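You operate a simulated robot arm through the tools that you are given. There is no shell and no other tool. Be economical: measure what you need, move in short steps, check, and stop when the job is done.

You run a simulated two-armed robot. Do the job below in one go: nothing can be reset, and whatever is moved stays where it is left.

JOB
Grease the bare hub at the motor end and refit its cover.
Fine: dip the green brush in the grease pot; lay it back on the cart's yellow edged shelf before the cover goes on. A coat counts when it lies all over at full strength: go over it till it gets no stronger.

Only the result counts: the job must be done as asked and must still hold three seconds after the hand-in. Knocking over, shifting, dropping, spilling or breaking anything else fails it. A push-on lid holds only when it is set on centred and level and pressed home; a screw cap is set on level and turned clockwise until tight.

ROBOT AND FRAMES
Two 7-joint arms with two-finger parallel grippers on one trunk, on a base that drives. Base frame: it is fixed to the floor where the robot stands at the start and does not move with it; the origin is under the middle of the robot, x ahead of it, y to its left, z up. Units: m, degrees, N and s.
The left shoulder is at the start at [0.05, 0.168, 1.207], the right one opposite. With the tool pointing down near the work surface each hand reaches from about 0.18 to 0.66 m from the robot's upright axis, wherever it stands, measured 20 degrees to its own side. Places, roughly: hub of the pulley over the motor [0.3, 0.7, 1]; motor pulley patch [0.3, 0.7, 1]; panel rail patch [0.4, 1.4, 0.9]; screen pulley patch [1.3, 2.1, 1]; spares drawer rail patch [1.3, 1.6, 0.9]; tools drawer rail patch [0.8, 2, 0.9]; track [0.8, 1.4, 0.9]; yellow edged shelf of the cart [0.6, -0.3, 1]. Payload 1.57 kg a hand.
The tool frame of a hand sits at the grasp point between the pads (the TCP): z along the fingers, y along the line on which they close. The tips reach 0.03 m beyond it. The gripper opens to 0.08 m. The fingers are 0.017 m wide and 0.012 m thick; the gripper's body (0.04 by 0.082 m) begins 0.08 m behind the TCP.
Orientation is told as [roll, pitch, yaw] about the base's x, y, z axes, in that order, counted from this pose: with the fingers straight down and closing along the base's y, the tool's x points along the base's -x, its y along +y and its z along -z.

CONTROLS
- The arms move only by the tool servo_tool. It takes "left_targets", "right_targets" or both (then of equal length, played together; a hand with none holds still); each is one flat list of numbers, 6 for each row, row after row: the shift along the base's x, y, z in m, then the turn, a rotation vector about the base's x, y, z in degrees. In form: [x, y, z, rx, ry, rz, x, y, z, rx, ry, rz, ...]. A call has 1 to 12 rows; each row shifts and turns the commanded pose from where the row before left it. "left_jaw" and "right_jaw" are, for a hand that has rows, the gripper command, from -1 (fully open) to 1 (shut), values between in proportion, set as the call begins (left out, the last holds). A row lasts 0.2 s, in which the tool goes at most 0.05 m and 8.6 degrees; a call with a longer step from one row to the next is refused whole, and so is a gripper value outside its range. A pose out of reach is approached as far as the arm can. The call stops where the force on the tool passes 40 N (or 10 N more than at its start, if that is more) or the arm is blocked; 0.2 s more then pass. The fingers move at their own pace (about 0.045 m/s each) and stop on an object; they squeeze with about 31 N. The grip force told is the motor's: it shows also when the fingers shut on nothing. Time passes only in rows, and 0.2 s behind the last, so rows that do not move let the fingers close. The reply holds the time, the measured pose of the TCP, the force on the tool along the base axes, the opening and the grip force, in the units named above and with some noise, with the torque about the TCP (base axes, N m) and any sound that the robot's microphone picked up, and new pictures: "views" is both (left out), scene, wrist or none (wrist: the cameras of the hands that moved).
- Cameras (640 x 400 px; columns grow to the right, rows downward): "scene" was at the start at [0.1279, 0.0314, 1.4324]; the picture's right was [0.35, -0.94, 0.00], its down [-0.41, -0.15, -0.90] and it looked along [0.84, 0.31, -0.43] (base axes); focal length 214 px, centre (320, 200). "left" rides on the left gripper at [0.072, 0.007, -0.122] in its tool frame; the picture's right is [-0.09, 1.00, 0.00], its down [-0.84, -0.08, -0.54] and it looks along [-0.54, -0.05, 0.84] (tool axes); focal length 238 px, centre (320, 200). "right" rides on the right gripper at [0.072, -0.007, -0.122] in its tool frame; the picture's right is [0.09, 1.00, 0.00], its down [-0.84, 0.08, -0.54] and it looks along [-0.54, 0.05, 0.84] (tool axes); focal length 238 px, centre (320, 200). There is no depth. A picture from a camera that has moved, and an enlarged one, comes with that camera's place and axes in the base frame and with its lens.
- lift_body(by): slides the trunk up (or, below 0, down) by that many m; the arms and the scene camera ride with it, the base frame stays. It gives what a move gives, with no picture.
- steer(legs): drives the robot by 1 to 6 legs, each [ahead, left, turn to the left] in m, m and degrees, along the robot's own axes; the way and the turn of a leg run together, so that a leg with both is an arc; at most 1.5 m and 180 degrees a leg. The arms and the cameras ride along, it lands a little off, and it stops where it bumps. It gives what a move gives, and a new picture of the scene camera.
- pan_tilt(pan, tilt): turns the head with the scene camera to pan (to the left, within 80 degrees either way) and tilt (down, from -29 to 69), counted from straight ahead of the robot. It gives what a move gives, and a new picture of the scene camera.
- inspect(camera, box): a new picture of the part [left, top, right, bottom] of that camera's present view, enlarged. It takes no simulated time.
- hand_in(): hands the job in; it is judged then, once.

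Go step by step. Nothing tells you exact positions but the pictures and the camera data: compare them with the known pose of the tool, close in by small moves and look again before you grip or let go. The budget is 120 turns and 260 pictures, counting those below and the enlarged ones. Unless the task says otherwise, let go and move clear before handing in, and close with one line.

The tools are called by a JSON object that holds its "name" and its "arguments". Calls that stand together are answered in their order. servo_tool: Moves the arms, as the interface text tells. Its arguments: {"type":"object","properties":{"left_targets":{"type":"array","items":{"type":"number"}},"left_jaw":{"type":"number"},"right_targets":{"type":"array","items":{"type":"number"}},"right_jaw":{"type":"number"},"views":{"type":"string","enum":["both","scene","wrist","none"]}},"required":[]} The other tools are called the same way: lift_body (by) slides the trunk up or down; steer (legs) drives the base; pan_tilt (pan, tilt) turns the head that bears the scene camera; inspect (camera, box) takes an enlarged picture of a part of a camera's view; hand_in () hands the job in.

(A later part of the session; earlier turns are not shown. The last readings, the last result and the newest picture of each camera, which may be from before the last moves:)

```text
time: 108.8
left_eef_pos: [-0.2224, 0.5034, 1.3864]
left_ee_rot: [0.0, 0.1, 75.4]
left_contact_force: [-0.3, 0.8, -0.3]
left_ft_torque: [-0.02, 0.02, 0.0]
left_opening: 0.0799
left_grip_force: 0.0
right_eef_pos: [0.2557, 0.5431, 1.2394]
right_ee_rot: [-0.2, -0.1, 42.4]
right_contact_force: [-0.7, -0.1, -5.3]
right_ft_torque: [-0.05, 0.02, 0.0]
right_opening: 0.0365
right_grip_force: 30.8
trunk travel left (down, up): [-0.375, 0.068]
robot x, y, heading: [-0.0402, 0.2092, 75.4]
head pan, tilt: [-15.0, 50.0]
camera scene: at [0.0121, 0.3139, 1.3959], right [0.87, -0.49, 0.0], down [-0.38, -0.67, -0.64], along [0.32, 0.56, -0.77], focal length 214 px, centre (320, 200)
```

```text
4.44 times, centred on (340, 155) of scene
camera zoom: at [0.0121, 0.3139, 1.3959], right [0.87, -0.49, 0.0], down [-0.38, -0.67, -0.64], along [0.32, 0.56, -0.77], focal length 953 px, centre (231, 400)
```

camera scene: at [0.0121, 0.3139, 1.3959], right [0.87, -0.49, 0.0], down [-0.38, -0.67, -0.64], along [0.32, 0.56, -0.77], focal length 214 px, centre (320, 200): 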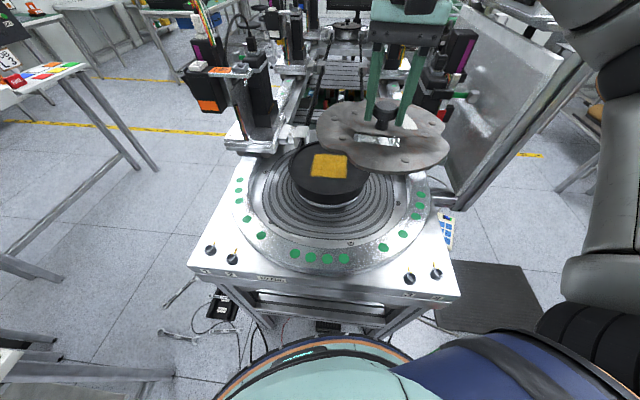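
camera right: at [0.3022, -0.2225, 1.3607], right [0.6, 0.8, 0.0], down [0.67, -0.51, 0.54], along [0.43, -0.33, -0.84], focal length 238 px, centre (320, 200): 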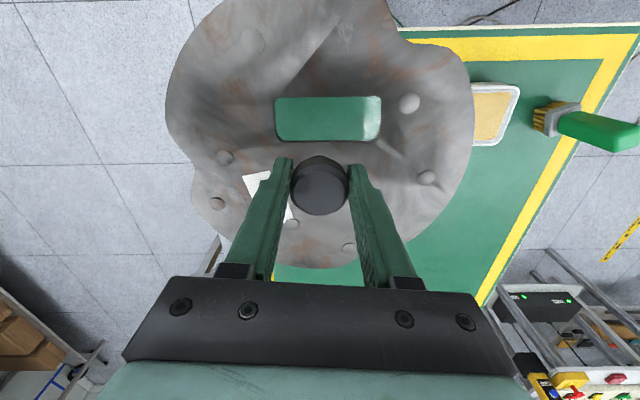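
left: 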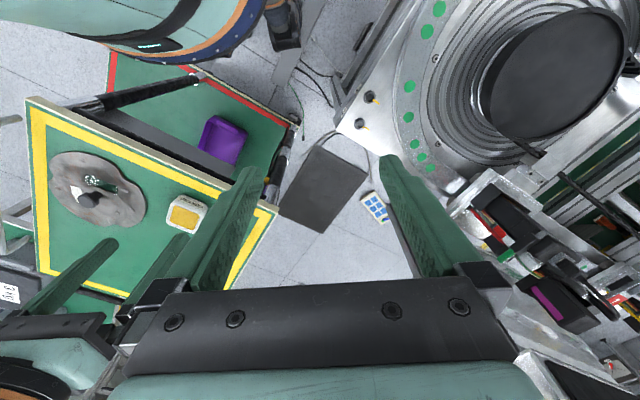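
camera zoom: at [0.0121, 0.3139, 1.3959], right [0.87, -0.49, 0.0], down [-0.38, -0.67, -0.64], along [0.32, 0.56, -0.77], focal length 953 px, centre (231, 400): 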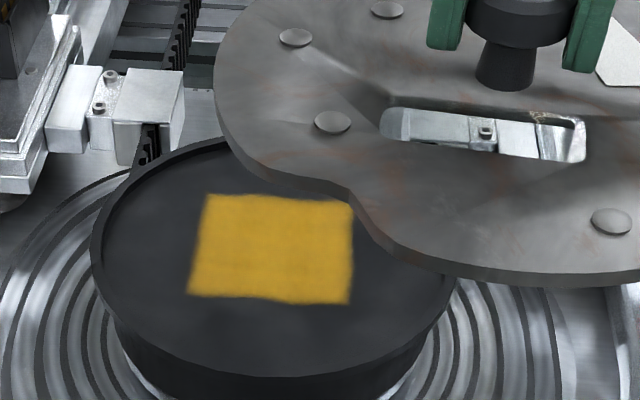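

The grease coat is still even. Now I bring the cover towards the hub centre, about [0.268, 0.72], descending to z≈1.13 on the way.

{"name": "servo_tool", "arguments": {"right_targets": [0.002, 0.03, -0.02, 0, 0, 0, 0.002, 0.03, -0.02, 0, 0, 0, 0.002, 0.03, -0.02, 0, 0, 0, 0.002, 0.03, -0.02, 0, 0, 0, 0.002, 0.03, -0.02, 0.2, 0.1, 0, 0.002, 0.027, -0.01, 0, 0, 0, 0, 0, 0, 0, 0, 0], "views": "both"}}

{"name": "inspect", "arguments": {"camera": "scene", "box": [260, 90, 420, 220]}}

```text
time: 110.4
left_eef_pos: [-0.2208, 0.5033, 1.3863]
left_ee_rot: [-0.1, -0.1, 75.4]
left_contact_force: [0.0, -0.6, 0.0]
left_ft_torque: [0.02, -0.03, 0.03]
left_opening: 0.0798
left_grip_force: 0.0
right_eef_pos: [0.2681, 0.7186, 1.131]
right_ee_rot: [0.1, -0.2, 42.5]
right_contact_force: [0.5, -0.2, -5.0]
right_ft_torque: [-0.01, 0.03, -0.02]
right_opening: 0.0361
right_grip_force: 30.8
trunk travel left (down, up): [-0.375, 0.068]
robot x, y, heading: [-0.0339, 0.207, 75.3]
head pan, tilt: [-15.0, 50.0]
camera scene: at [0.0123, 0.313, 1.396], right [0.87, -0.49, 0.0], down [-0.38, -0.67, -0.64], along [0.32, 0.56, -0.77], focal length 214 px, centre (320, 200)
camera right: at [0.2209, 0.6669, 1.2511], right [-0.74, 0.67, 0.0], down [0.56, 0.62, 0.54], along [0.37, 0.4, -0.84], focal length 238 px, centre (320, 200)
```

scene: 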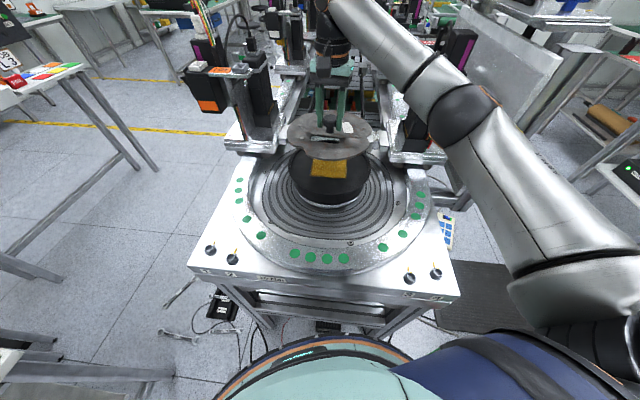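
right: 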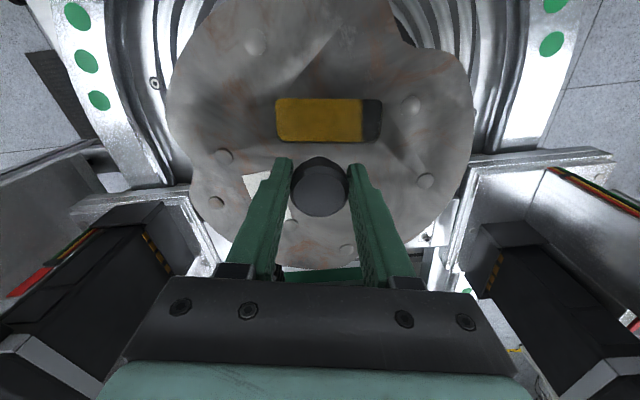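

```text
3.08 times, centred on (340, 155) of scene
camera zoom: at [0.0123, 0.313, 1.396], right [0.87, -0.49, 0.0], down [-0.38, -0.67, -0.64], along [0.32, 0.56, -0.77], focal length 660 px, centre (258, 338)
```

zoom: 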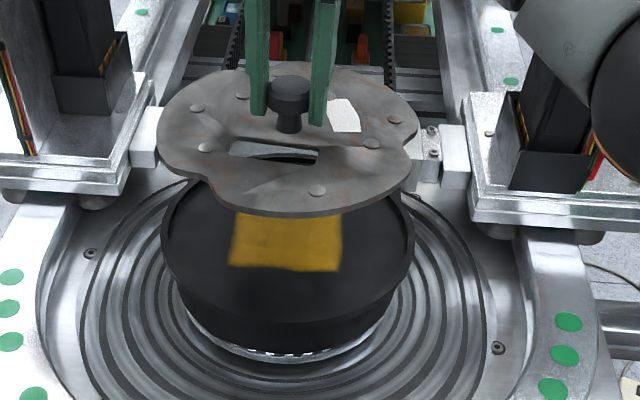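

Compared in one picture, the knob is about 4 mm left of and 8–10 mm nearer than the hub axis. I shift by (+0.008, +0.006) and lower to z≈1.075.

{"name": "servo_tool", "arguments": {"right_targets": [0.008, 0.006, -0.02, 0, 0, 0, 0, 0, -0.025, 0, 0, 0, 0, 0, -0.011, 0, 0, 0, 0, 0, 0, 0, 0, 0], "views": "wrist"}}

{"name": "inspect", "arguments": {"camera": "scene", "box": [270, 100, 400, 210]}}

```text
time: 111.4
left_eef_pos: [-0.2226, 0.5017, 1.3865]
left_ee_rot: [0.0, 0.0, 75.4]
left_contact_force: [-0.1, 0.2, 0.1]
left_ft_torque: [0.0, 0.0, 0.0]
left_opening: 0.0798
left_grip_force: 0.0
right_eef_pos: [0.2769, 0.7267, 1.0717]
right_ee_rot: [0.1, -0.2, 42.5]
right_contact_force: [0.2, -0.4, -5.5]
right_ft_torque: [-0.01, 0.05, 0.01]
right_opening: 0.0362
right_grip_force: 31.0
trunk travel left (down, up): [-0.375, 0.068]
robot x, y, heading: [-0.0388, 0.2059, 75.5]
head pan, tilt: [-15.0, 50.0]
camera right: at [0.2292, 0.6741, 1.1939], right [-0.74, 0.67, 0.0], down [0.56, 0.62, 0.54], along [0.37, 0.4, -0.84], focal length 238 px, centre (320, 200)
```

right: 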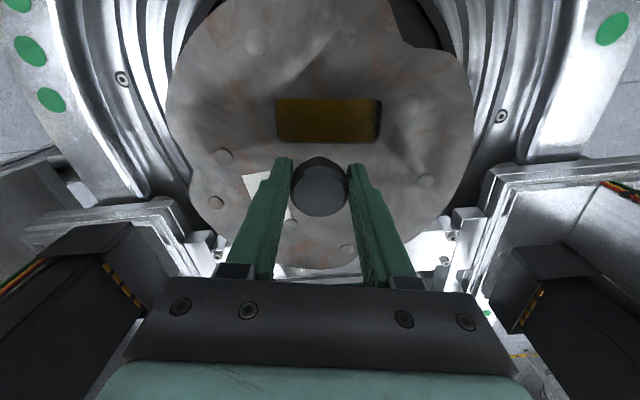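

```text
3.64 times, centred on (335, 155) of scene
camera zoom: at [0.012, 0.3133, 1.396], right [0.87, -0.49, 0.0], down [-0.38, -0.67, -0.64], along [0.32, 0.56, -0.77], focal length 780 px, centre (266, 364)
```

zoom: 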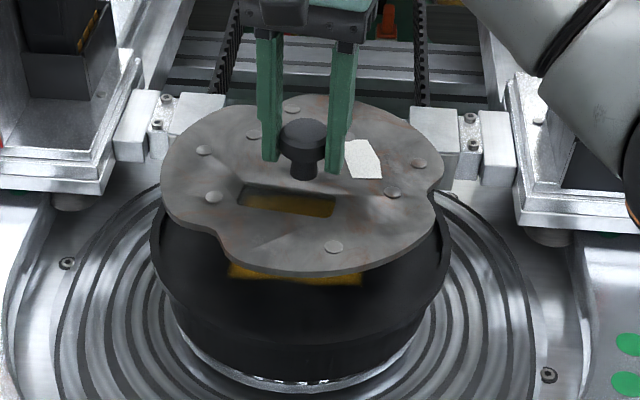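

Side to side it now agrees; depth is uncertain by about 1 cm. I lower to about 1.5 cm above the rim and compare the plate edge with the rim.

{"name": "servo_tool", "arguments": {"right_targets": [0, 0, -0.01, 0, 0, 0, 0, 0, -0.007, 0, 0, 0, 0, 0, 0, 0, 0, 0], "views": "wrist"}}

{"name": "inspect", "arguments": {"camera": "scene", "box": [285, 115, 395, 205]}}

{"name": "inspect", "arguments": {"camera": "right", "box": [140, 0, 500, 280]}}

```text
time: 112.2
left_eef_pos: [-0.2213, 0.5027, 1.3869]
left_ee_rot: [0.0, 0.0, 75.4]
left_contact_force: [-0.3, 0.2, 0.5]
left_ft_torque: [-0.03, 0.01, -0.01]
left_opening: 0.0803
left_grip_force: 0.0
right_eef_pos: [0.2757, 0.7261, 1.0537]
right_ee_rot: [0.0, -0.2, 42.4]
right_contact_force: [0.4, -0.1, -4.5]
right_ft_torque: [-0.04, 0.0, -0.04]
right_opening: 0.0365
right_grip_force: 31.1
trunk travel left (down, up): [-0.375, 0.068]
robot x, y, heading: [-0.0377, 0.2061, 75.3]
head pan, tilt: [-15.0, 50.0]
camera right: at [0.2277, 0.6725, 1.1762], right [-0.74, 0.67, 0.0], down [0.56, 0.62, 0.54], along [0.37, 0.4, -0.84], focal length 238 px, centre (320, 200)
```

right: 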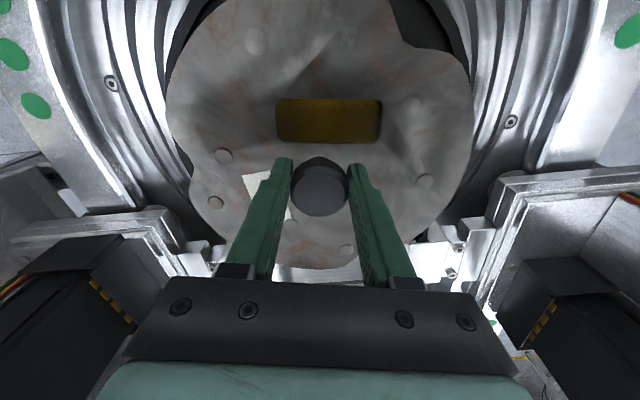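

```text
4.44 times, centred on (340, 160) of scene
camera zoom: at [0.0121, 0.3133, 1.396], right [0.87, -0.49, 0.0], down [-0.38, -0.67, -0.64], along [0.32, 0.56, -0.77], focal length 953 px, centre (231, 378)
```

zoom: 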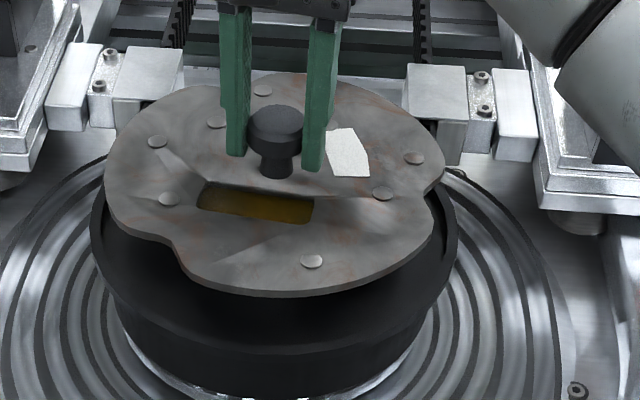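

```text
1.43 times, centred on (320, 140) of right
camera zoom: at [0.2277, 0.6725, 1.1762], right [-0.74, 0.67, 0.0], down [0.56, 0.62, 0.54], along [0.37, 0.4, -0.84], focal length 340 px, centre (320, 286)
```

zoom: 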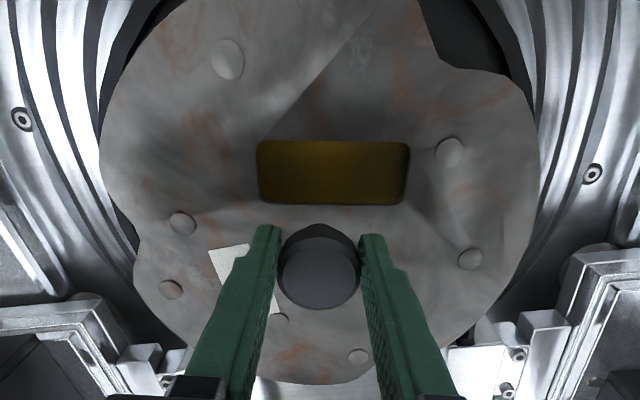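

I zoom strongly on the front and sides of the rim to judge the depth offset.

{"name": "inspect", "arguments": {"camera": "scene", "box": [300, 155, 350, 205]}}

{"name": "inspect", "arguments": {"camera": "scene", "box": [350, 130, 400, 190]}}

```text
8.00 times, centred on (325, 180) of scene
camera zoom: at [0.0121, 0.3133, 1.396], right [0.87, -0.49, 0.0], down [-0.38, -0.67, -0.64], along [0.32, 0.56, -0.77], focal length 1716 px, centre (280, 360)
```

zoom: 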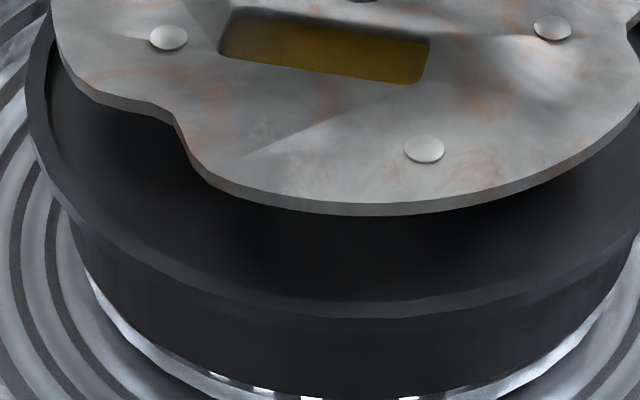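

```text
6.67 times, centred on (375, 160) of scene
camera zoom: at [0.0121, 0.3133, 1.396], right [0.87, -0.49, 0.0], down [-0.38, -0.67, -0.64], along [0.32, 0.56, -0.77], focal length 1430 px, centre (-47, 467)
```

zoom: 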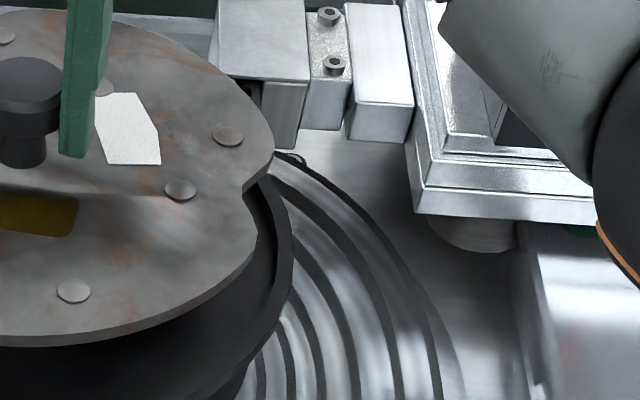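

The plate's front edge lies about 2 cm behind where it should be relative to the rim, while sideways it agrees. I shift back towards the robot by 0.019 m along the view direction and look again.

{"name": "servo_tool", "arguments": {"right_targets": [-0.0094, -0.0165, 0, 0, 0, 0, 0, 0, 0, 0, 0, 0], "views": "none"}}

{"name": "inspect", "arguments": {"camera": "scene", "box": [285, 115, 395, 205]}}

{"name": "inspect", "arguments": {"camera": "scene", "box": [300, 155, 350, 205]}}

{"name": "inspect", "arguments": {"camera": "right", "box": [140, 0, 500, 280]}}

```text
time: 112.8
left_eef_pos: [-0.2221, 0.5033, 1.3866]
left_ee_rot: [0.0, -0.1, 75.4]
left_contact_force: [0.1, -0.6, 0.2]
left_ft_torque: [0.0, 0.0, -0.01]
left_opening: 0.0799
left_grip_force: 0.0
right_eef_pos: [0.266, 0.7095, 1.0566]
right_ee_rot: [0.0, -0.2, 42.4]
right_contact_force: [-0.9, 0.2, -6.1]
right_ft_torque: [-0.05, -0.03, 0.01]
right_opening: 0.0363
right_grip_force: 31.5
trunk travel left (down, up): [-0.375, 0.068]
robot x, y, heading: [-0.0355, 0.2054, 75.6]
head pan, tilt: [-15.0, 50.0]
```

```text
4.44 times, centred on (340, 160) of scene
camera zoom: at [0.0121, 0.3136, 1.3959], right [0.87, -0.49, 0.0], down [-0.38, -0.67, -0.64], along [0.32, 0.56, -0.77], focal length 953 px, centre (231, 378)
```

zoom: 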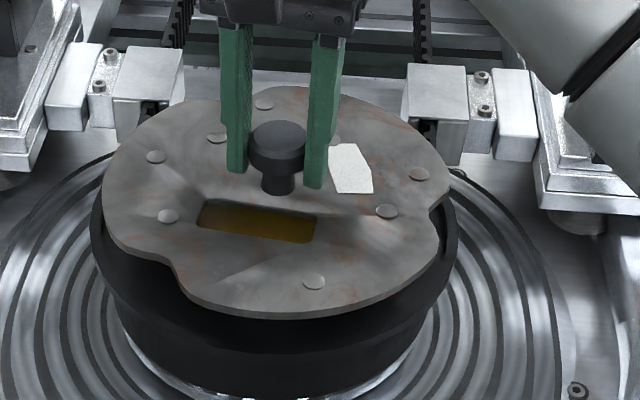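

```text
8.00 times, centred on (325, 180) of scene
camera zoom: at [0.0121, 0.3136, 1.3959], right [0.87, -0.49, 0.0], down [-0.38, -0.67, -0.64], along [0.32, 0.56, -0.77], focal length 1716 px, centre (280, 360)
```

zoom: 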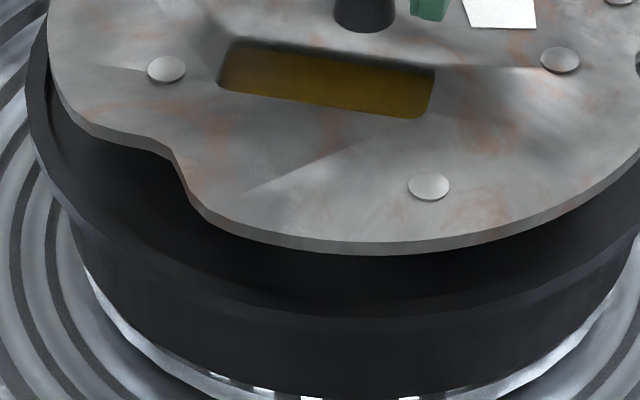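

```text
1.43 times, centred on (320, 140) of right
camera zoom: at [0.2187, 0.6562, 1.178], right [-0.74, 0.67, 0.0], down [0.57, 0.62, 0.54], along [0.37, 0.4, -0.84], focal length 340 px, centre (320, 286)
```

zoom: 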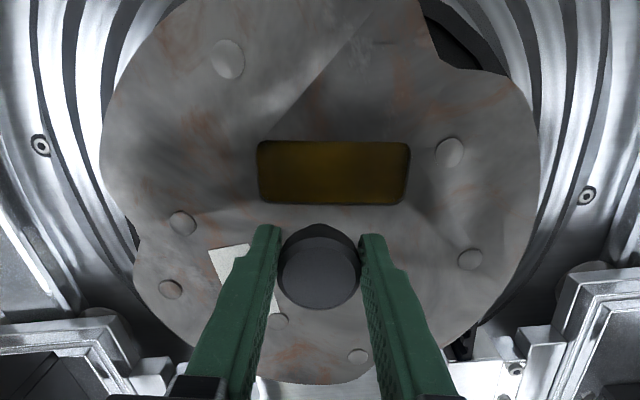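

Plate edge and recess now agree front, back and sideways to about 1 mm. I lower step by step until contact.

{"name": "servo_tool", "arguments": {"right_targets": [0, 0, -0.008, 0, 0.1, 0, 0, 0, -0.005, 0, 0.1, 0, 0, 0, -0.004, 0, 0, 0, 0, 0, 0, 0, 0, 0], "views": "none"}}

{"name": "inspect", "arguments": {"camera": "scene", "box": [285, 115, 395, 205]}}

{"name": "inspect", "arguments": {"camera": "scene", "box": [300, 155, 350, 205]}}

```text
time: 113.8
left_eef_pos: [-0.2228, 0.5033, 1.3869]
left_ee_rot: [-0.1, 0.0, 75.3]
left_contact_force: [0.3, -0.4, 0.6]
left_ft_torque: [-0.01, 0.01, 0.0]
left_opening: 0.0803
left_grip_force: 0.0
right_eef_pos: [0.2669, 0.709, 1.0399]
right_ee_rot: [0.2, -0.1, 42.4]
right_contact_force: [0.6, 0.2, -4.6]
right_ft_torque: [-0.02, 0.06, 0.01]
right_opening: 0.0363
right_grip_force: 31.4
trunk travel left (down, up): [-0.375, 0.068]
robot x, y, heading: [-0.0409, 0.2076, 75.4]
head pan, tilt: [-15.0, 50.0]
```

```text
4.44 times, centred on (340, 160) of scene
camera zoom: at [0.0121, 0.3133, 1.396], right [0.87, -0.49, 0.0], down [-0.38, -0.67, -0.64], along [0.32, 0.56, -0.77], focal length 953 px, centre (231, 378)
```

zoom: 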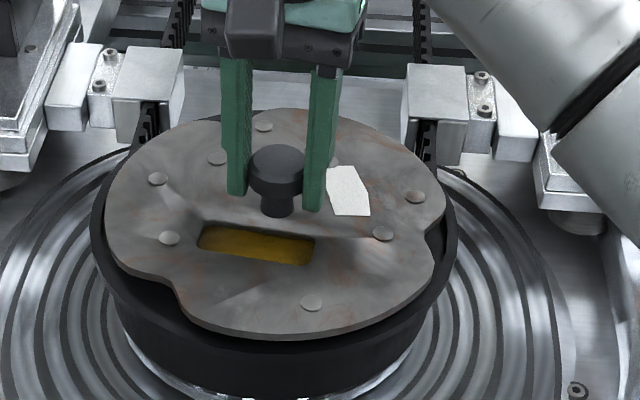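

```text
8.00 times, centred on (325, 180) of scene
camera zoom: at [0.0121, 0.3133, 1.396], right [0.87, -0.49, 0.0], down [-0.38, -0.67, -0.64], along [0.32, 0.56, -0.77], focal length 1716 px, centre (280, 360)
```

zoom: 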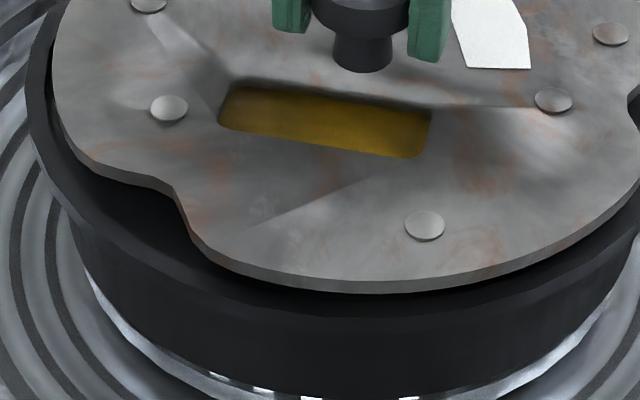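

Well centred, still no contact. I go lower in 3 mm steps.

{"name": "servo_tool", "arguments": {"right_targets": [0, 0, -0.003, 0, 0, 0, 0, 0, -0.003, 0, 0, 0, 0, 0, 0, 0, 0, 0], "views": "none"}}

{"name": "inspect", "arguments": {"camera": "scene", "box": [285, 115, 395, 205]}}

{"name": "inspect", "arguments": {"camera": "right", "box": [140, 0, 500, 280]}}

```text
time: 114.6
left_eef_pos: [-0.2225, 0.5023, 1.3861]
left_ee_rot: [0.0, 0.0, 75.4]
left_contact_force: [-0.3, 0.3, 0.4]
left_ft_torque: [0.01, 0.0, 0.0]
left_opening: 0.0802
left_grip_force: 0.1
right_eef_pos: [0.2671, 0.7092, 1.0331]
right_ee_rot: [0.3, 0.1, 42.5]
right_contact_force: [0.4, -0.7, -4.9]
right_ft_torque: [-0.05, 0.02, 0.06]
right_opening: 0.0362
right_grip_force: 31.0
trunk travel left (down, up): [-0.375, 0.068]
robot x, y, heading: [-0.0377, 0.2058, 75.3]
head pan, tilt: [-15.0, 50.0]
```

```text
4.44 times, centred on (340, 160) of scene
camera zoom: at [0.0121, 0.3133, 1.396], right [0.87, -0.49, 0.0], down [-0.38, -0.67, -0.64], along [0.32, 0.56, -0.77], focal length 953 px, centre (231, 378)
```

zoom: 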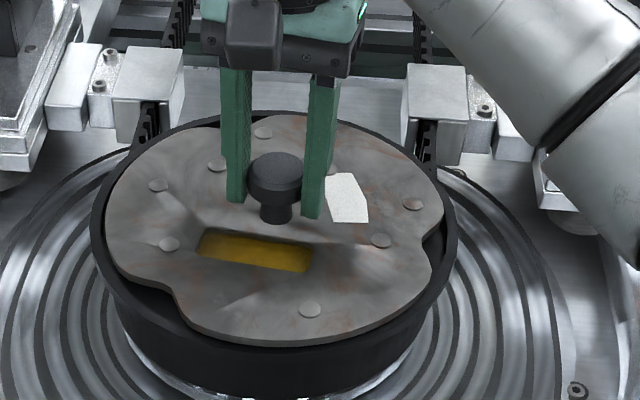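

```text
1.43 times, centred on (320, 140) of right
camera zoom: at [0.2194, 0.6568, 1.1545], right [-0.74, 0.67, 0.0], down [0.57, 0.62, 0.54], along [0.36, 0.4, -0.84], focal length 340 px, centre (320, 286)
```

zoom: 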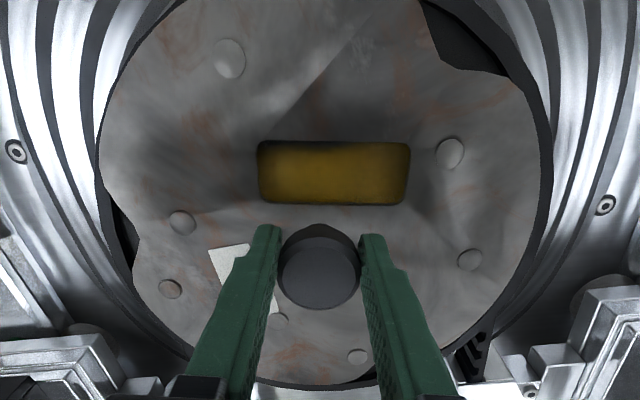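

Nearly at rim level. One more close check of the front and back gap.

{"name": "inspect", "arguments": {"camera": "scene", "box": [300, 165, 385, 205]}}

{"name": "inspect", "arguments": {"camera": "scene", "box": [300, 132, 385, 172]}}

```text
7.53 times, centred on (342, 185) of scene
camera zoom: at [0.0121, 0.3133, 1.396], right [0.87, -0.49, 0.0], down [-0.38, -0.67, -0.64], along [0.32, 0.56, -0.77], focal length 1615 px, centre (151, 313)
```

zoom: 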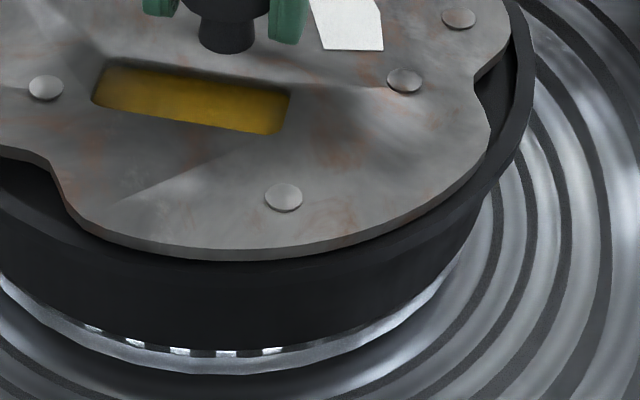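

```text
7.53 times, centred on (342, 152) of scene
camera zoom: at [0.0121, 0.3133, 1.396], right [0.87, -0.49, 0.0], down [-0.38, -0.67, -0.64], along [0.32, 0.56, -0.77], focal length 1615 px, centre (151, 561)
```

zoom: 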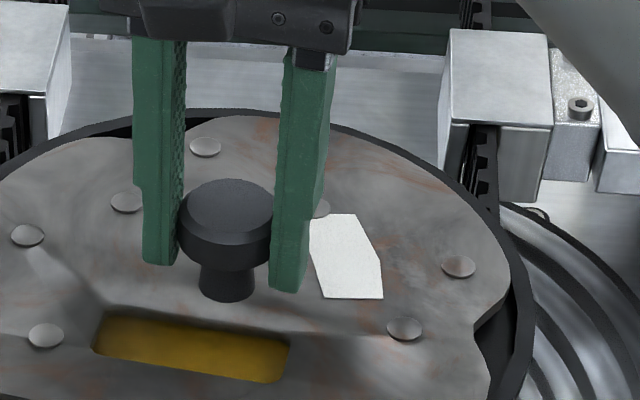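

Front and back gaps are equal within a millimetre. I continue down.

{"name": "servo_tool", "arguments": {"right_targets": [0, 0, -0.003, 0, 0, 0, 0, 0, -0.002, 0, 0, 0, 0, 0, 0, 0, 0, 0], "views": "none"}}

{"name": "inspect", "arguments": {"camera": "scene", "box": [285, 115, 395, 205]}}

```text
time: 115.4
left_eef_pos: [-0.2218, 0.502, 1.3858]
left_ee_rot: [0.0, -0.1, 75.4]
left_contact_force: [-0.8, 0.2, 0.9]
left_ft_torque: [-0.03, 0.01, -0.01]
left_opening: 0.0798
left_grip_force: 0.2
right_eef_pos: [0.2682, 0.708, 1.0299]
right_ee_rot: [0.4, -0.1, 42.3]
right_contact_force: [2.7, 3.2, 7.1]
right_ft_torque: [-0.85, 0.24, 0.16]
right_opening: 0.0362
right_grip_force: 30.6
trunk travel left (down, up): [-0.375, 0.068]
robot x, y, heading: [-0.0391, 0.2068, 75.6]
head pan, tilt: [-15.0, 50.0]
```

```text
4.44 times, centred on (340, 160) of scene
camera zoom: at [0.0119, 0.3129, 1.3962], right [0.87, -0.49, 0.0], down [-0.38, -0.67, -0.64], along [0.32, 0.56, -0.77], focal length 953 px, centre (231, 378)
```

zoom: 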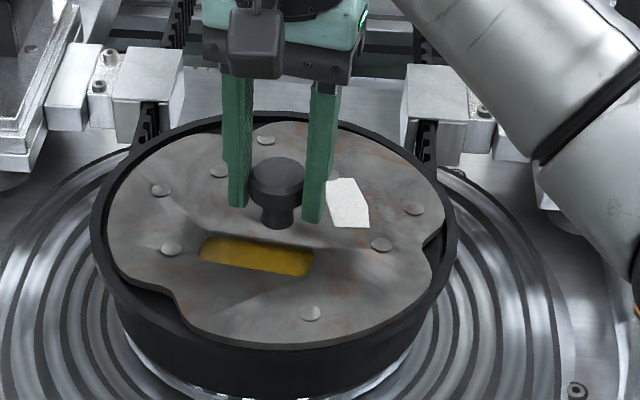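

First touch is off-centre: the near edge bears on the rim (torque and push say so). I lift 2 mm, shift 1.8 mm away from the robot and lower again.

{"name": "servo_tool", "arguments": {"right_targets": [0, 0, 0.002, -0.3, 0.1, 0, 0.0008, 0.0016, 0, 0, 0, 0, 0, 0, -0.002, 0, 0, 0, 0, 0, -0.001, 0, 0, 0, 0, 0, 0, 0, 0, 0], "views": "none"}}

{"name": "inspect", "arguments": {"camera": "scene", "box": [285, 115, 395, 205]}}

```text
time: 116.6
left_eef_pos: [-0.2237, 0.5024, 1.3863]
left_ee_rot: [0.1, 0.0, 75.4]
left_contact_force: [-0.1, 0.1, 0.6]
left_ft_torque: [0.0, 0.02, 0.02]
left_opening: 0.0803
left_grip_force: 0.2
right_eef_pos: [0.2688, 0.7105, 1.0283]
right_ee_rot: [0.0, 0.2, 42.4]
right_contact_force: [2.6, 4.2, 7.2]
right_ft_torque: [-0.9, 0.18, 0.17]
right_opening: 0.0363
right_grip_force: 31.8
trunk travel left (down, up): [-0.375, 0.068]
robot x, y, heading: [-0.0368, 0.2075, 75.4]
head pan, tilt: [-15.0, 50.0]
```

```text
4.44 times, centred on (340, 160) of scene
camera zoom: at [0.0118, 0.313, 1.3962], right [0.87, -0.49, 0.0], down [-0.38, -0.67, -0.64], along [0.32, 0.56, -0.77], focal length 953 px, centre (231, 378)
```

zoom: 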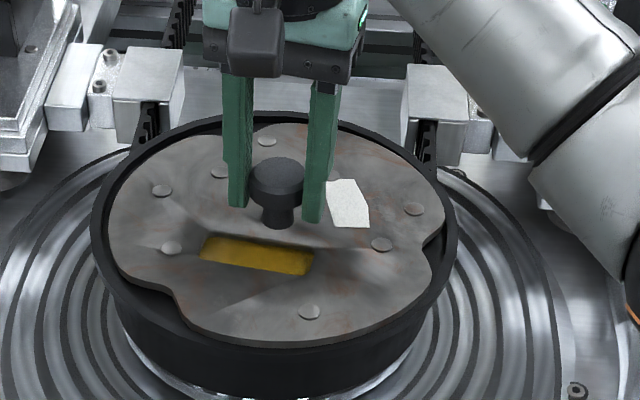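

Improved by 1.6 mm in depth, but the same side still bears. I shift another 2.3 mm (and a touch to the left), then lower again.

{"name": "servo_tool", "arguments": {"right_targets": [0, 0, 0.002, 0, 0, 0, 0, 0.0022, 0, 0, 0, 0, 0, 0, -0.002, 0, 0, 0, 0, 0, -0.001, 0, 0, 0, 0, 0, 0, 0, 0, 0], "views": "none"}}

{"name": "inspect", "arguments": {"camera": "scene", "box": [285, 115, 395, 205]}}

{"name": "inspect", "arguments": {"camera": "right", "box": [140, 0, 500, 280]}}

```text
time: 117.8
left_eef_pos: [-0.222, 0.5033, 1.3858]
left_ee_rot: [0.0, 0.0, 75.3]
left_contact_force: [-0.1, 0.5, 0.3]
left_ft_torque: [-0.02, 0.01, 0.01]
left_opening: 0.08
left_grip_force: 0.0
right_eef_pos: [0.2681, 0.7137, 1.0272]
right_ee_rot: [0.1, 0.2, 42.4]
right_contact_force: [-0.7, 1.3, -1.2]
right_ft_torque: [0.55, -0.13, 0.09]
right_opening: 0.0362
right_grip_force: 31.0
trunk travel left (down, up): [-0.375, 0.068]
robot x, y, heading: [-0.0352, 0.2049, 75.4]
head pan, tilt: [-15.0, 50.0]
```

```text
4.44 times, centred on (340, 160) of scene
camera zoom: at [0.0118, 0.313, 1.3961], right [0.87, -0.49, 0.0], down [-0.38, -0.67, -0.64], along [0.32, 0.56, -0.77], focal length 953 px, centre (231, 378)
```

zoom: 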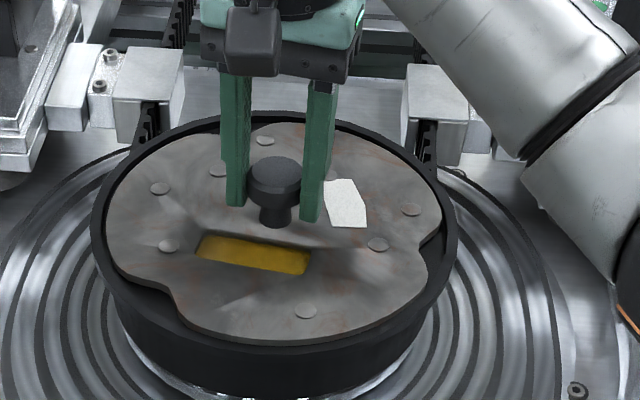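

```text
1.43 times, centred on (320, 140) of right
camera zoom: at [0.221, 0.6604, 1.1488], right [-0.74, 0.67, 0.0], down [0.57, 0.62, 0.54], along [0.36, 0.4, -0.84], focal length 340 px, centre (320, 286)
```

zoom: 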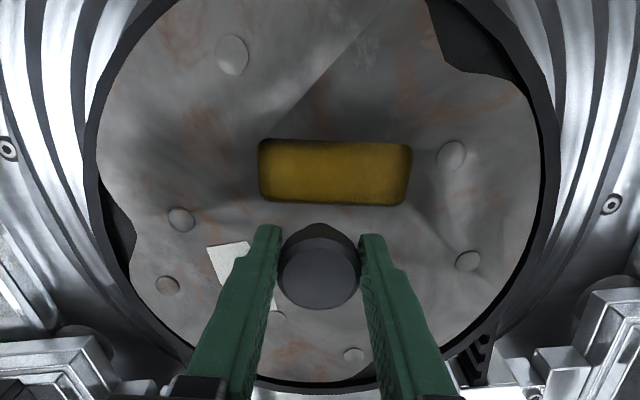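

Now the far side bears lightly, so the centre is just between. I go back 0.9 mm and press down gently.

{"name": "servo_tool", "arguments": {"right_targets": [-0.0003, -0.0009, 0.001, 0, 0, 0, 0, 0, -0.002, 0, 0, 0, 0, 0, -0.001, 0, 0, 0, 0, 0, 0, 0, 0, 0], "views": "none"}}

{"name": "inspect", "arguments": {"camera": "scene", "box": [285, 115, 395, 205]}}

```text
time: 118.8
left_eef_pos: [-0.2234, 0.5021, 1.3857]
left_ee_rot: [-0.1, 0.1, 75.4]
left_contact_force: [0.0, -0.1, -1.0]
left_ft_torque: [0.02, 0.01, -0.02]
left_opening: 0.0802
left_grip_force: 0.1
right_eef_pos: [0.2679, 0.7115, 1.025]
right_ee_rot: [0.1, 0.2, 42.4]
right_contact_force: [1.1, 3.5, 2.9]
right_ft_torque: [0.75, -0.6, 0.28]
right_opening: 0.036
right_grip_force: 31.1
trunk travel left (down, up): [-0.375, 0.068]
robot x, y, heading: [-0.0388, 0.2083, 75.5]
head pan, tilt: [-15.0, 50.0]
```

```text
4.44 times, centred on (340, 160) of scene
camera zoom: at [0.0116, 0.3129, 1.3961], right [0.87, -0.49, 0.0], down [-0.38, -0.67, -0.64], along [0.32, 0.56, -0.77], focal length 953 px, centre (231, 378)
```

zoom: 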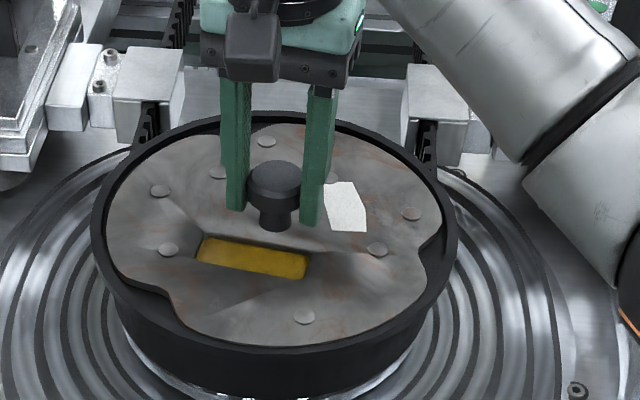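

It has sunk into the recess (TCP 1.025, near the floor level). I press further in small steps.

{"name": "servo_tool", "arguments": {"right_targets": [0, 0, -0.002, 0, 0, 0, 0, 0, -0.002, 0, 0, 0, 0, 0, 0, 0, 0, 0], "views": "none"}}

{"name": "inspect", "arguments": {"camera": "scene", "box": [285, 115, 395, 205]}}

{"name": "inspect", "arguments": {"camera": "right", "box": [140, 0, 500, 280]}}

```text
time: 119.6
left_eef_pos: [-0.2238, 0.5019, 1.3864]
left_ee_rot: [-0.1, -0.1, 75.4]
left_contact_force: [0.2, 0.2, -0.2]
left_ft_torque: [0.02, -0.01, 0.02]
left_opening: 0.0801
left_grip_force: 0.2
right_eef_pos: [0.2669, 0.7112, 1.0252]
right_ee_rot: [0.2, 0.0, 42.5]
right_contact_force: [-2.6, 3.6, 21.2]
right_ft_torque: [-0.34, 0.29, 0.34]
right_opening: 0.036
right_grip_force: 30.5
trunk travel left (down, up): [-0.375, 0.068]
robot x, y, heading: [-0.0348, 0.2069, 75.2]
head pan, tilt: [-15.0, 50.0]
```

```text
4.44 times, centred on (340, 160) of scene
camera zoom: at [0.0103, 0.3115, 1.3965], right [0.87, -0.49, 0.0], down [-0.38, -0.67, -0.64], along [0.32, 0.56, -0.76], focal length 953 px, centre (231, 378)
```

zoom: 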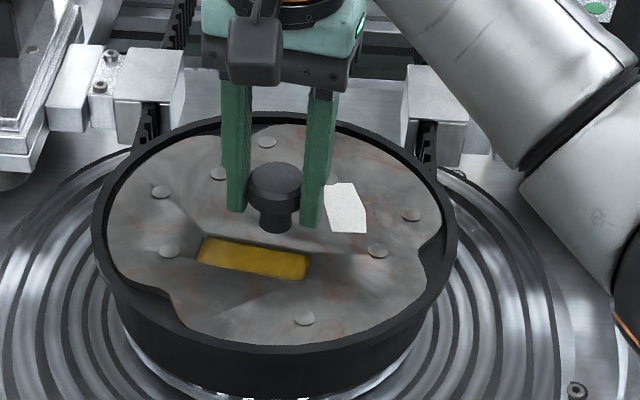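

```text
1.43 times, centred on (320, 140) of right
camera zoom: at [0.22, 0.6579, 1.1458], right [-0.74, 0.67, 0.01], down [0.57, 0.62, 0.54], along [0.36, 0.4, -0.84], focal length 340 px, centre (320, 286)
```

zoom: 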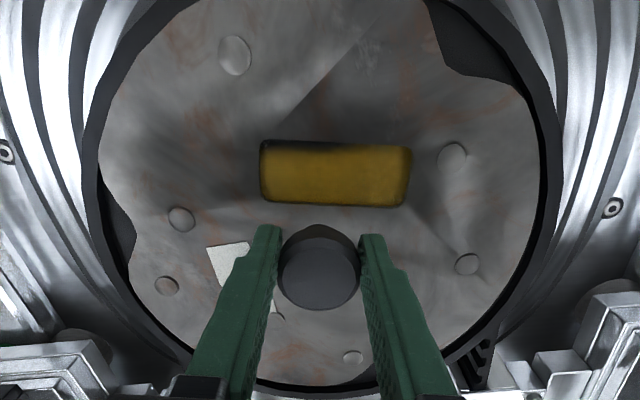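

Force is 21 N with little torque, so it bears evenly. I press harder to drive it home.

{"name": "servo_tool", "arguments": {"right_targets": [0, 0, -0.002, 0, 0, 0, 0, 0, -0.002, 0, 0, 0, 0, 0, -0.001, 0, 0, 0, 0, 0, 0, 0, 0, 0], "views": "none"}}

{"name": "inspect", "arguments": {"camera": "scene", "box": [285, 115, 395, 205]}}

```text
time: 120.6
left_eef_pos: [-0.2256, 0.4999, 1.3858]
left_ee_rot: [0.0, -0.1, 75.5]
left_contact_force: [0.4, 0.1, -0.2]
left_ft_torque: [0.03, -0.02, -0.02]
left_opening: 0.0799
left_grip_force: 0.1
right_eef_pos: [0.267, 0.7111, 1.0202]
right_ee_rot: [0.3, -0.1, 42.5]
right_contact_force: [-4.9, 5.7, 26.7]
right_ft_torque: [0.21, -0.14, 0.32]
right_opening: 0.0364
right_grip_force: 31.4
trunk travel left (down, up): [-0.375, 0.068]
robot x, y, heading: [-0.0364, 0.2074, 75.4]
head pan, tilt: [-15.0, 50.0]
```

```text
4.44 times, centred on (340, 160) of scene
camera zoom: at [0.0097, 0.3112, 1.3964], right [0.87, -0.49, 0.0], down [-0.38, -0.67, -0.64], along [0.32, 0.56, -0.76], focal length 953 px, centre (231, 378)
```

zoom: 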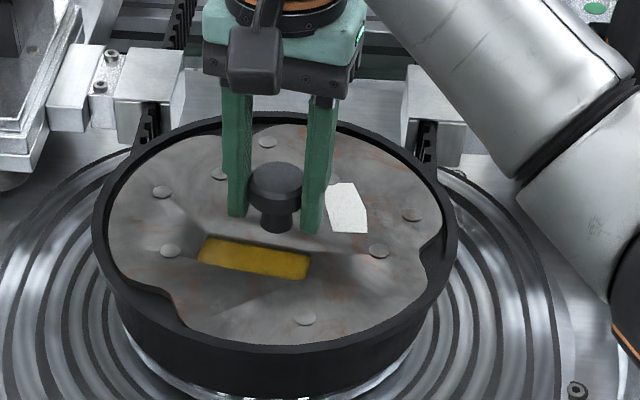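

The fingers slid down the knob while the plate stayed put. I release, rise, close the fingers and press on the knob's top from above instead.

{"name": "servo_tool", "arguments": {"right_targets": [0, 0, 0.004, 0, 0, 0, 0, 0, 0, 0, 0, 0, 0, 0, 0, 0, 0, 0, 0, 0, 0, 0, 0, 0, 0, 0, 0, 0, 0, 0], "right_jaw": -1, "views": "none"}}

{"name": "servo_tool", "arguments": {"right_targets": [0, 0, 0.03, 0, 0, 0, 0, 0, 0.03, 0, 0, 0, 0, 0, 0, 0, 0, 0], "views": "wrist"}}

{"name": "inspect", "arguments": {"camera": "scene", "box": [285, 115, 395, 205]}}

```text
time: 121.8
left_eef_pos: [-0.2226, 0.5019, 1.3864]
left_ee_rot: [0.0, -0.1, 75.5]
left_contact_force: [-0.4, 0.4, 0.3]
left_ft_torque: [-0.04, -0.05, 0.03]
left_opening: 0.0799
left_grip_force: 0.1
right_eef_pos: [0.2679, 0.7114, 1.0207]
right_ee_rot: [0.1, 0.3, 42.3]
right_contact_force: [0.3, -0.3, 0.3]
right_ft_torque: [0.03, -0.03, 0.01]
right_opening: 0.08
right_grip_force: 0.1
trunk travel left (down, up): [-0.375, 0.068]
robot x, y, heading: [-0.0373, 0.2106, 75.5]
head pan, tilt: [-15.0, 50.0]
```

```text
time: 122.6
left_eef_pos: [-0.2215, 0.5018, 1.3859]
left_ee_rot: [0.1, 0.0, 75.5]
left_contact_force: [0.4, -0.5, -0.7]
left_ft_torque: [0.02, 0.0, -0.01]
left_opening: 0.0799
left_grip_force: 0.0
right_eef_pos: [0.2676, 0.7112, 1.0802]
right_ee_rot: [0.0, 0.3, 42.3]
right_contact_force: [0.8, 0.0, 0.2]
right_ft_torque: [0.0, 0.01, 0.01]
right_opening: 0.0797
right_grip_force: 0.0
trunk travel left (down, up): [-0.375, 0.068]
robot x, y, heading: [-0.0369, 0.2088, 75.3]
head pan, tilt: [-15.0, 50.0]
camera right: at [0.2203, 0.6586, 1.2028], right [-0.74, 0.67, 0.0], down [0.57, 0.62, 0.54], along [0.36, 0.4, -0.84], focal length 238 px, centre (320, 200)
```

right: 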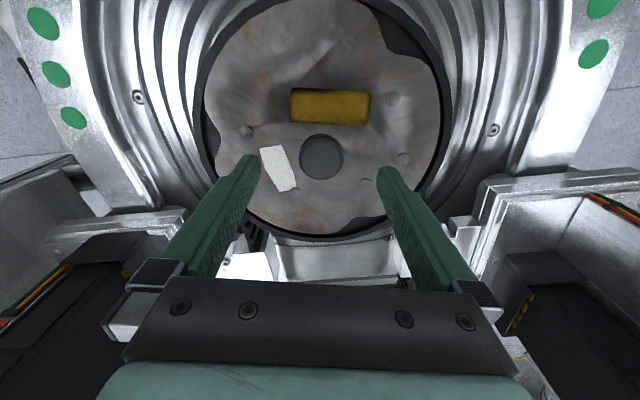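

```text
4.44 times, centred on (340, 160) of scene
camera zoom: at [0.0119, 0.313, 1.396], right [0.87, -0.49, 0.0], down [-0.38, -0.67, -0.64], along [0.32, 0.56, -0.77], focal length 953 px, centre (231, 378)
```

zoom: 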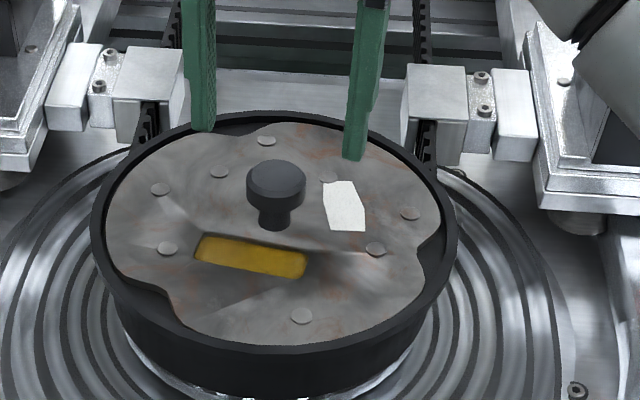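

The cover lies evenly in the rim. I close the fingers above the knob and press down on it.

{"name": "servo_tool", "arguments": {"right_targets": [0, 0, 0, 0, -0.2, 0, 0, 0, 0, 0, 0, 0, 0, 0, 0, 0, 0, 0, 0, 0, 0, 0, 0, 0, 0, 0, 0, 0, 0, 0], "right_jaw": 1, "views": "none"}}

{"name": "servo_tool", "arguments": {"right_targets": [0, 0, -0.015, 0, 0, 0, 0, 0, -0.008, 0, 0, 0, 0, 0, -0.004, 0, 0, 0, 0, 0, 0, 0, 0, 0], "views": "wrist"}}

{"name": "inspect", "arguments": {"camera": "scene", "box": [285, 115, 395, 205]}}

```text
time: 123.8
left_eef_pos: [-0.2226, 0.5025, 1.3865]
left_ee_rot: [0.0, -0.1, 75.5]
left_contact_force: [-0.5, 0.4, 0.0]
left_ft_torque: [-0.01, 0.01, -0.02]
left_opening: 0.0802
left_grip_force: 0.1
right_eef_pos: [0.2672, 0.7096, 1.0811]
right_ee_rot: [-0.2, 0.1, 42.4]
right_contact_force: [0.3, 0.3, 0.4]
right_ft_torque: [0.02, 0.01, -0.06]
right_opening: 0.0
right_grip_force: 14.7
trunk travel left (down, up): [-0.375, 0.068]
robot x, y, heading: [-0.036, 0.2077, 75.8]
head pan, tilt: [-15.0, 50.0]
```

```text
time: 124.8
left_eef_pos: [-0.2216, 0.5028, 1.3866]
left_ee_rot: [0.1, 0.1, 75.4]
left_contact_force: [0.3, -0.3, 1.1]
left_ft_torque: [0.02, -0.03, 0.01]
left_opening: 0.0798
left_grip_force: 0.1
right_eef_pos: [0.2674, 0.7114, 1.0522]
right_ee_rot: [-0.1, 0.0, 42.4]
right_contact_force: [-0.2, -0.2, 0.0]
right_ft_torque: [-0.01, 0.02, 0.01]
right_opening: 0.0
right_grip_force: 21.0
trunk travel left (down, up): [-0.375, 0.068]
robot x, y, heading: [-0.0374, 0.2077, 75.2]
head pan, tilt: [-15.0, 50.0]
camera right: at [0.2206, 0.6593, 1.1743], right [-0.74, 0.67, 0.0], down [0.57, 0.62, 0.54], along [0.36, 0.4, -0.84], focal length 238 px, centre (320, 200)
```

right: 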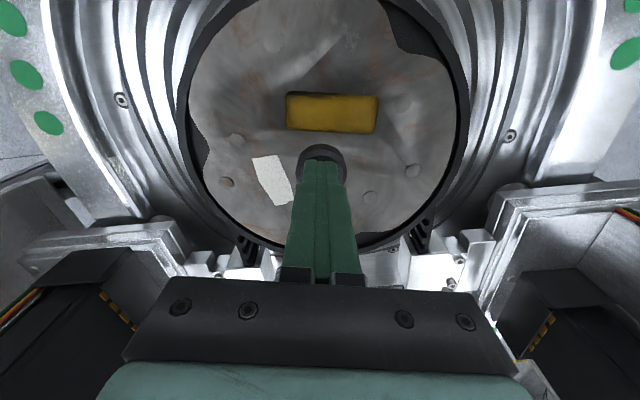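

```text
4.44 times, centred on (340, 160) of scene
camera zoom: at [0.0118, 0.3128, 1.3961], right [0.87, -0.49, 0.0], down [-0.38, -0.67, -0.64], along [0.32, 0.56, -0.77], focal length 953 px, centre (231, 378)
```

zoom: 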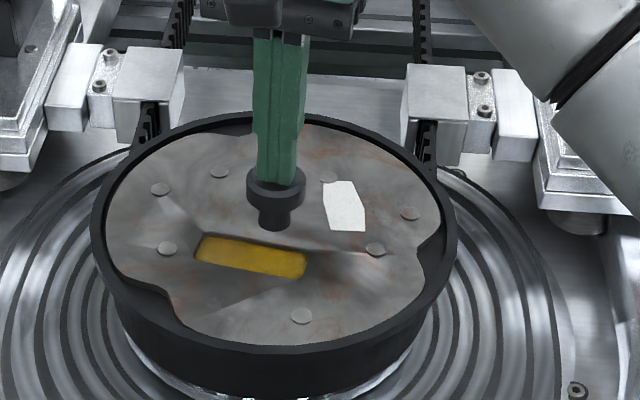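

Fingertips are just above the centre of the knob. I press down in steps.

{"name": "servo_tool", "arguments": {"right_targets": [0, 0, -0.003, 0, 0, 0, 0, 0, -0.003, 0, 0, 0, 0, 0, 0, 0, 0, 0], "views": "none"}}

{"name": "servo_tool", "arguments": {"right_targets": [0, 0, -0.002, 0, 0, 0, 0, 0, -0.002, 0, 0, 0, 0, 0, 0, 0, 0, 0], "views": "none"}}

{"name": "inspect", "arguments": {"camera": "scene", "box": [285, 115, 395, 205]}}

```text
time: 125.6
left_eef_pos: [-0.2236, 0.5012, 1.3854]
left_ee_rot: [-0.2, -0.2, 75.4]
left_contact_force: [-0.5, 0.6, 0.0]
left_ft_torque: [0.01, 0.01, 0.01]
left_opening: 0.0802
left_grip_force: 0.1
right_eef_pos: [0.2679, 0.7115, 1.0513]
right_ee_rot: [0.2, -0.2, 42.5]
right_contact_force: [3.8, 3.9, 20.3]
right_ft_torque: [0.0, -0.07, 0.11]
right_opening: 0.0
right_grip_force: 21.7
trunk travel left (down, up): [-0.375, 0.068]
robot x, y, heading: [-0.0356, 0.2053, 75.9]
head pan, tilt: [-15.0, 50.0]
```

```text
time: 126.3
left_eef_pos: [-0.2228, 0.5004, 1.3854]
left_ee_rot: [-0.1, -0.1, 75.3]
left_contact_force: [0.4, -0.2, -0.8]
left_ft_torque: [0.0, 0.0, -0.02]
left_opening: 0.0801
left_grip_force: 0.1
right_eef_pos: [0.2675, 0.7114, 1.0507]
right_ee_rot: [0.5, -0.6, 42.5]
right_contact_force: [-0.7, -4.9, 11.6]
right_ft_torque: [-0.24, 0.1, 0.07]
right_opening: 0.0002
right_grip_force: 21.7
trunk travel left (down, up): [-0.375, 0.068]
robot x, y, heading: [-0.0382, 0.2076, 75.4]
head pan, tilt: [-15.0, 50.0]
stopped in row 3 (right hand): the force on the tool passed its limit (the readings are from after the stop); the commanded pose is now the measured one
```

```text
4.44 times, centred on (340, 160) of scene
camera zoom: at [0.0113, 0.3117, 1.3957], right [0.87, -0.49, 0.0], down [-0.38, -0.67, -0.64], along [0.32, 0.56, -0.77], focal length 953 px, centre (231, 378)
```

zoom: 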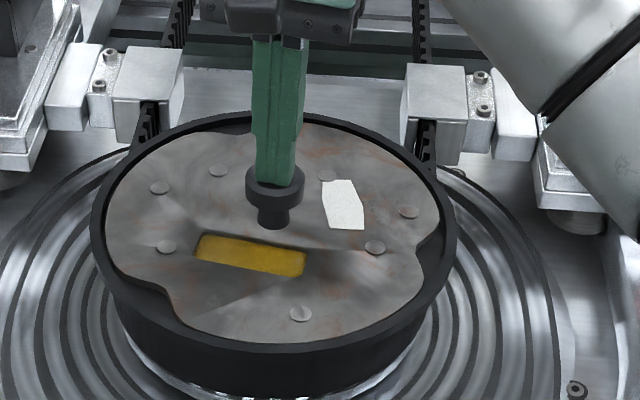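

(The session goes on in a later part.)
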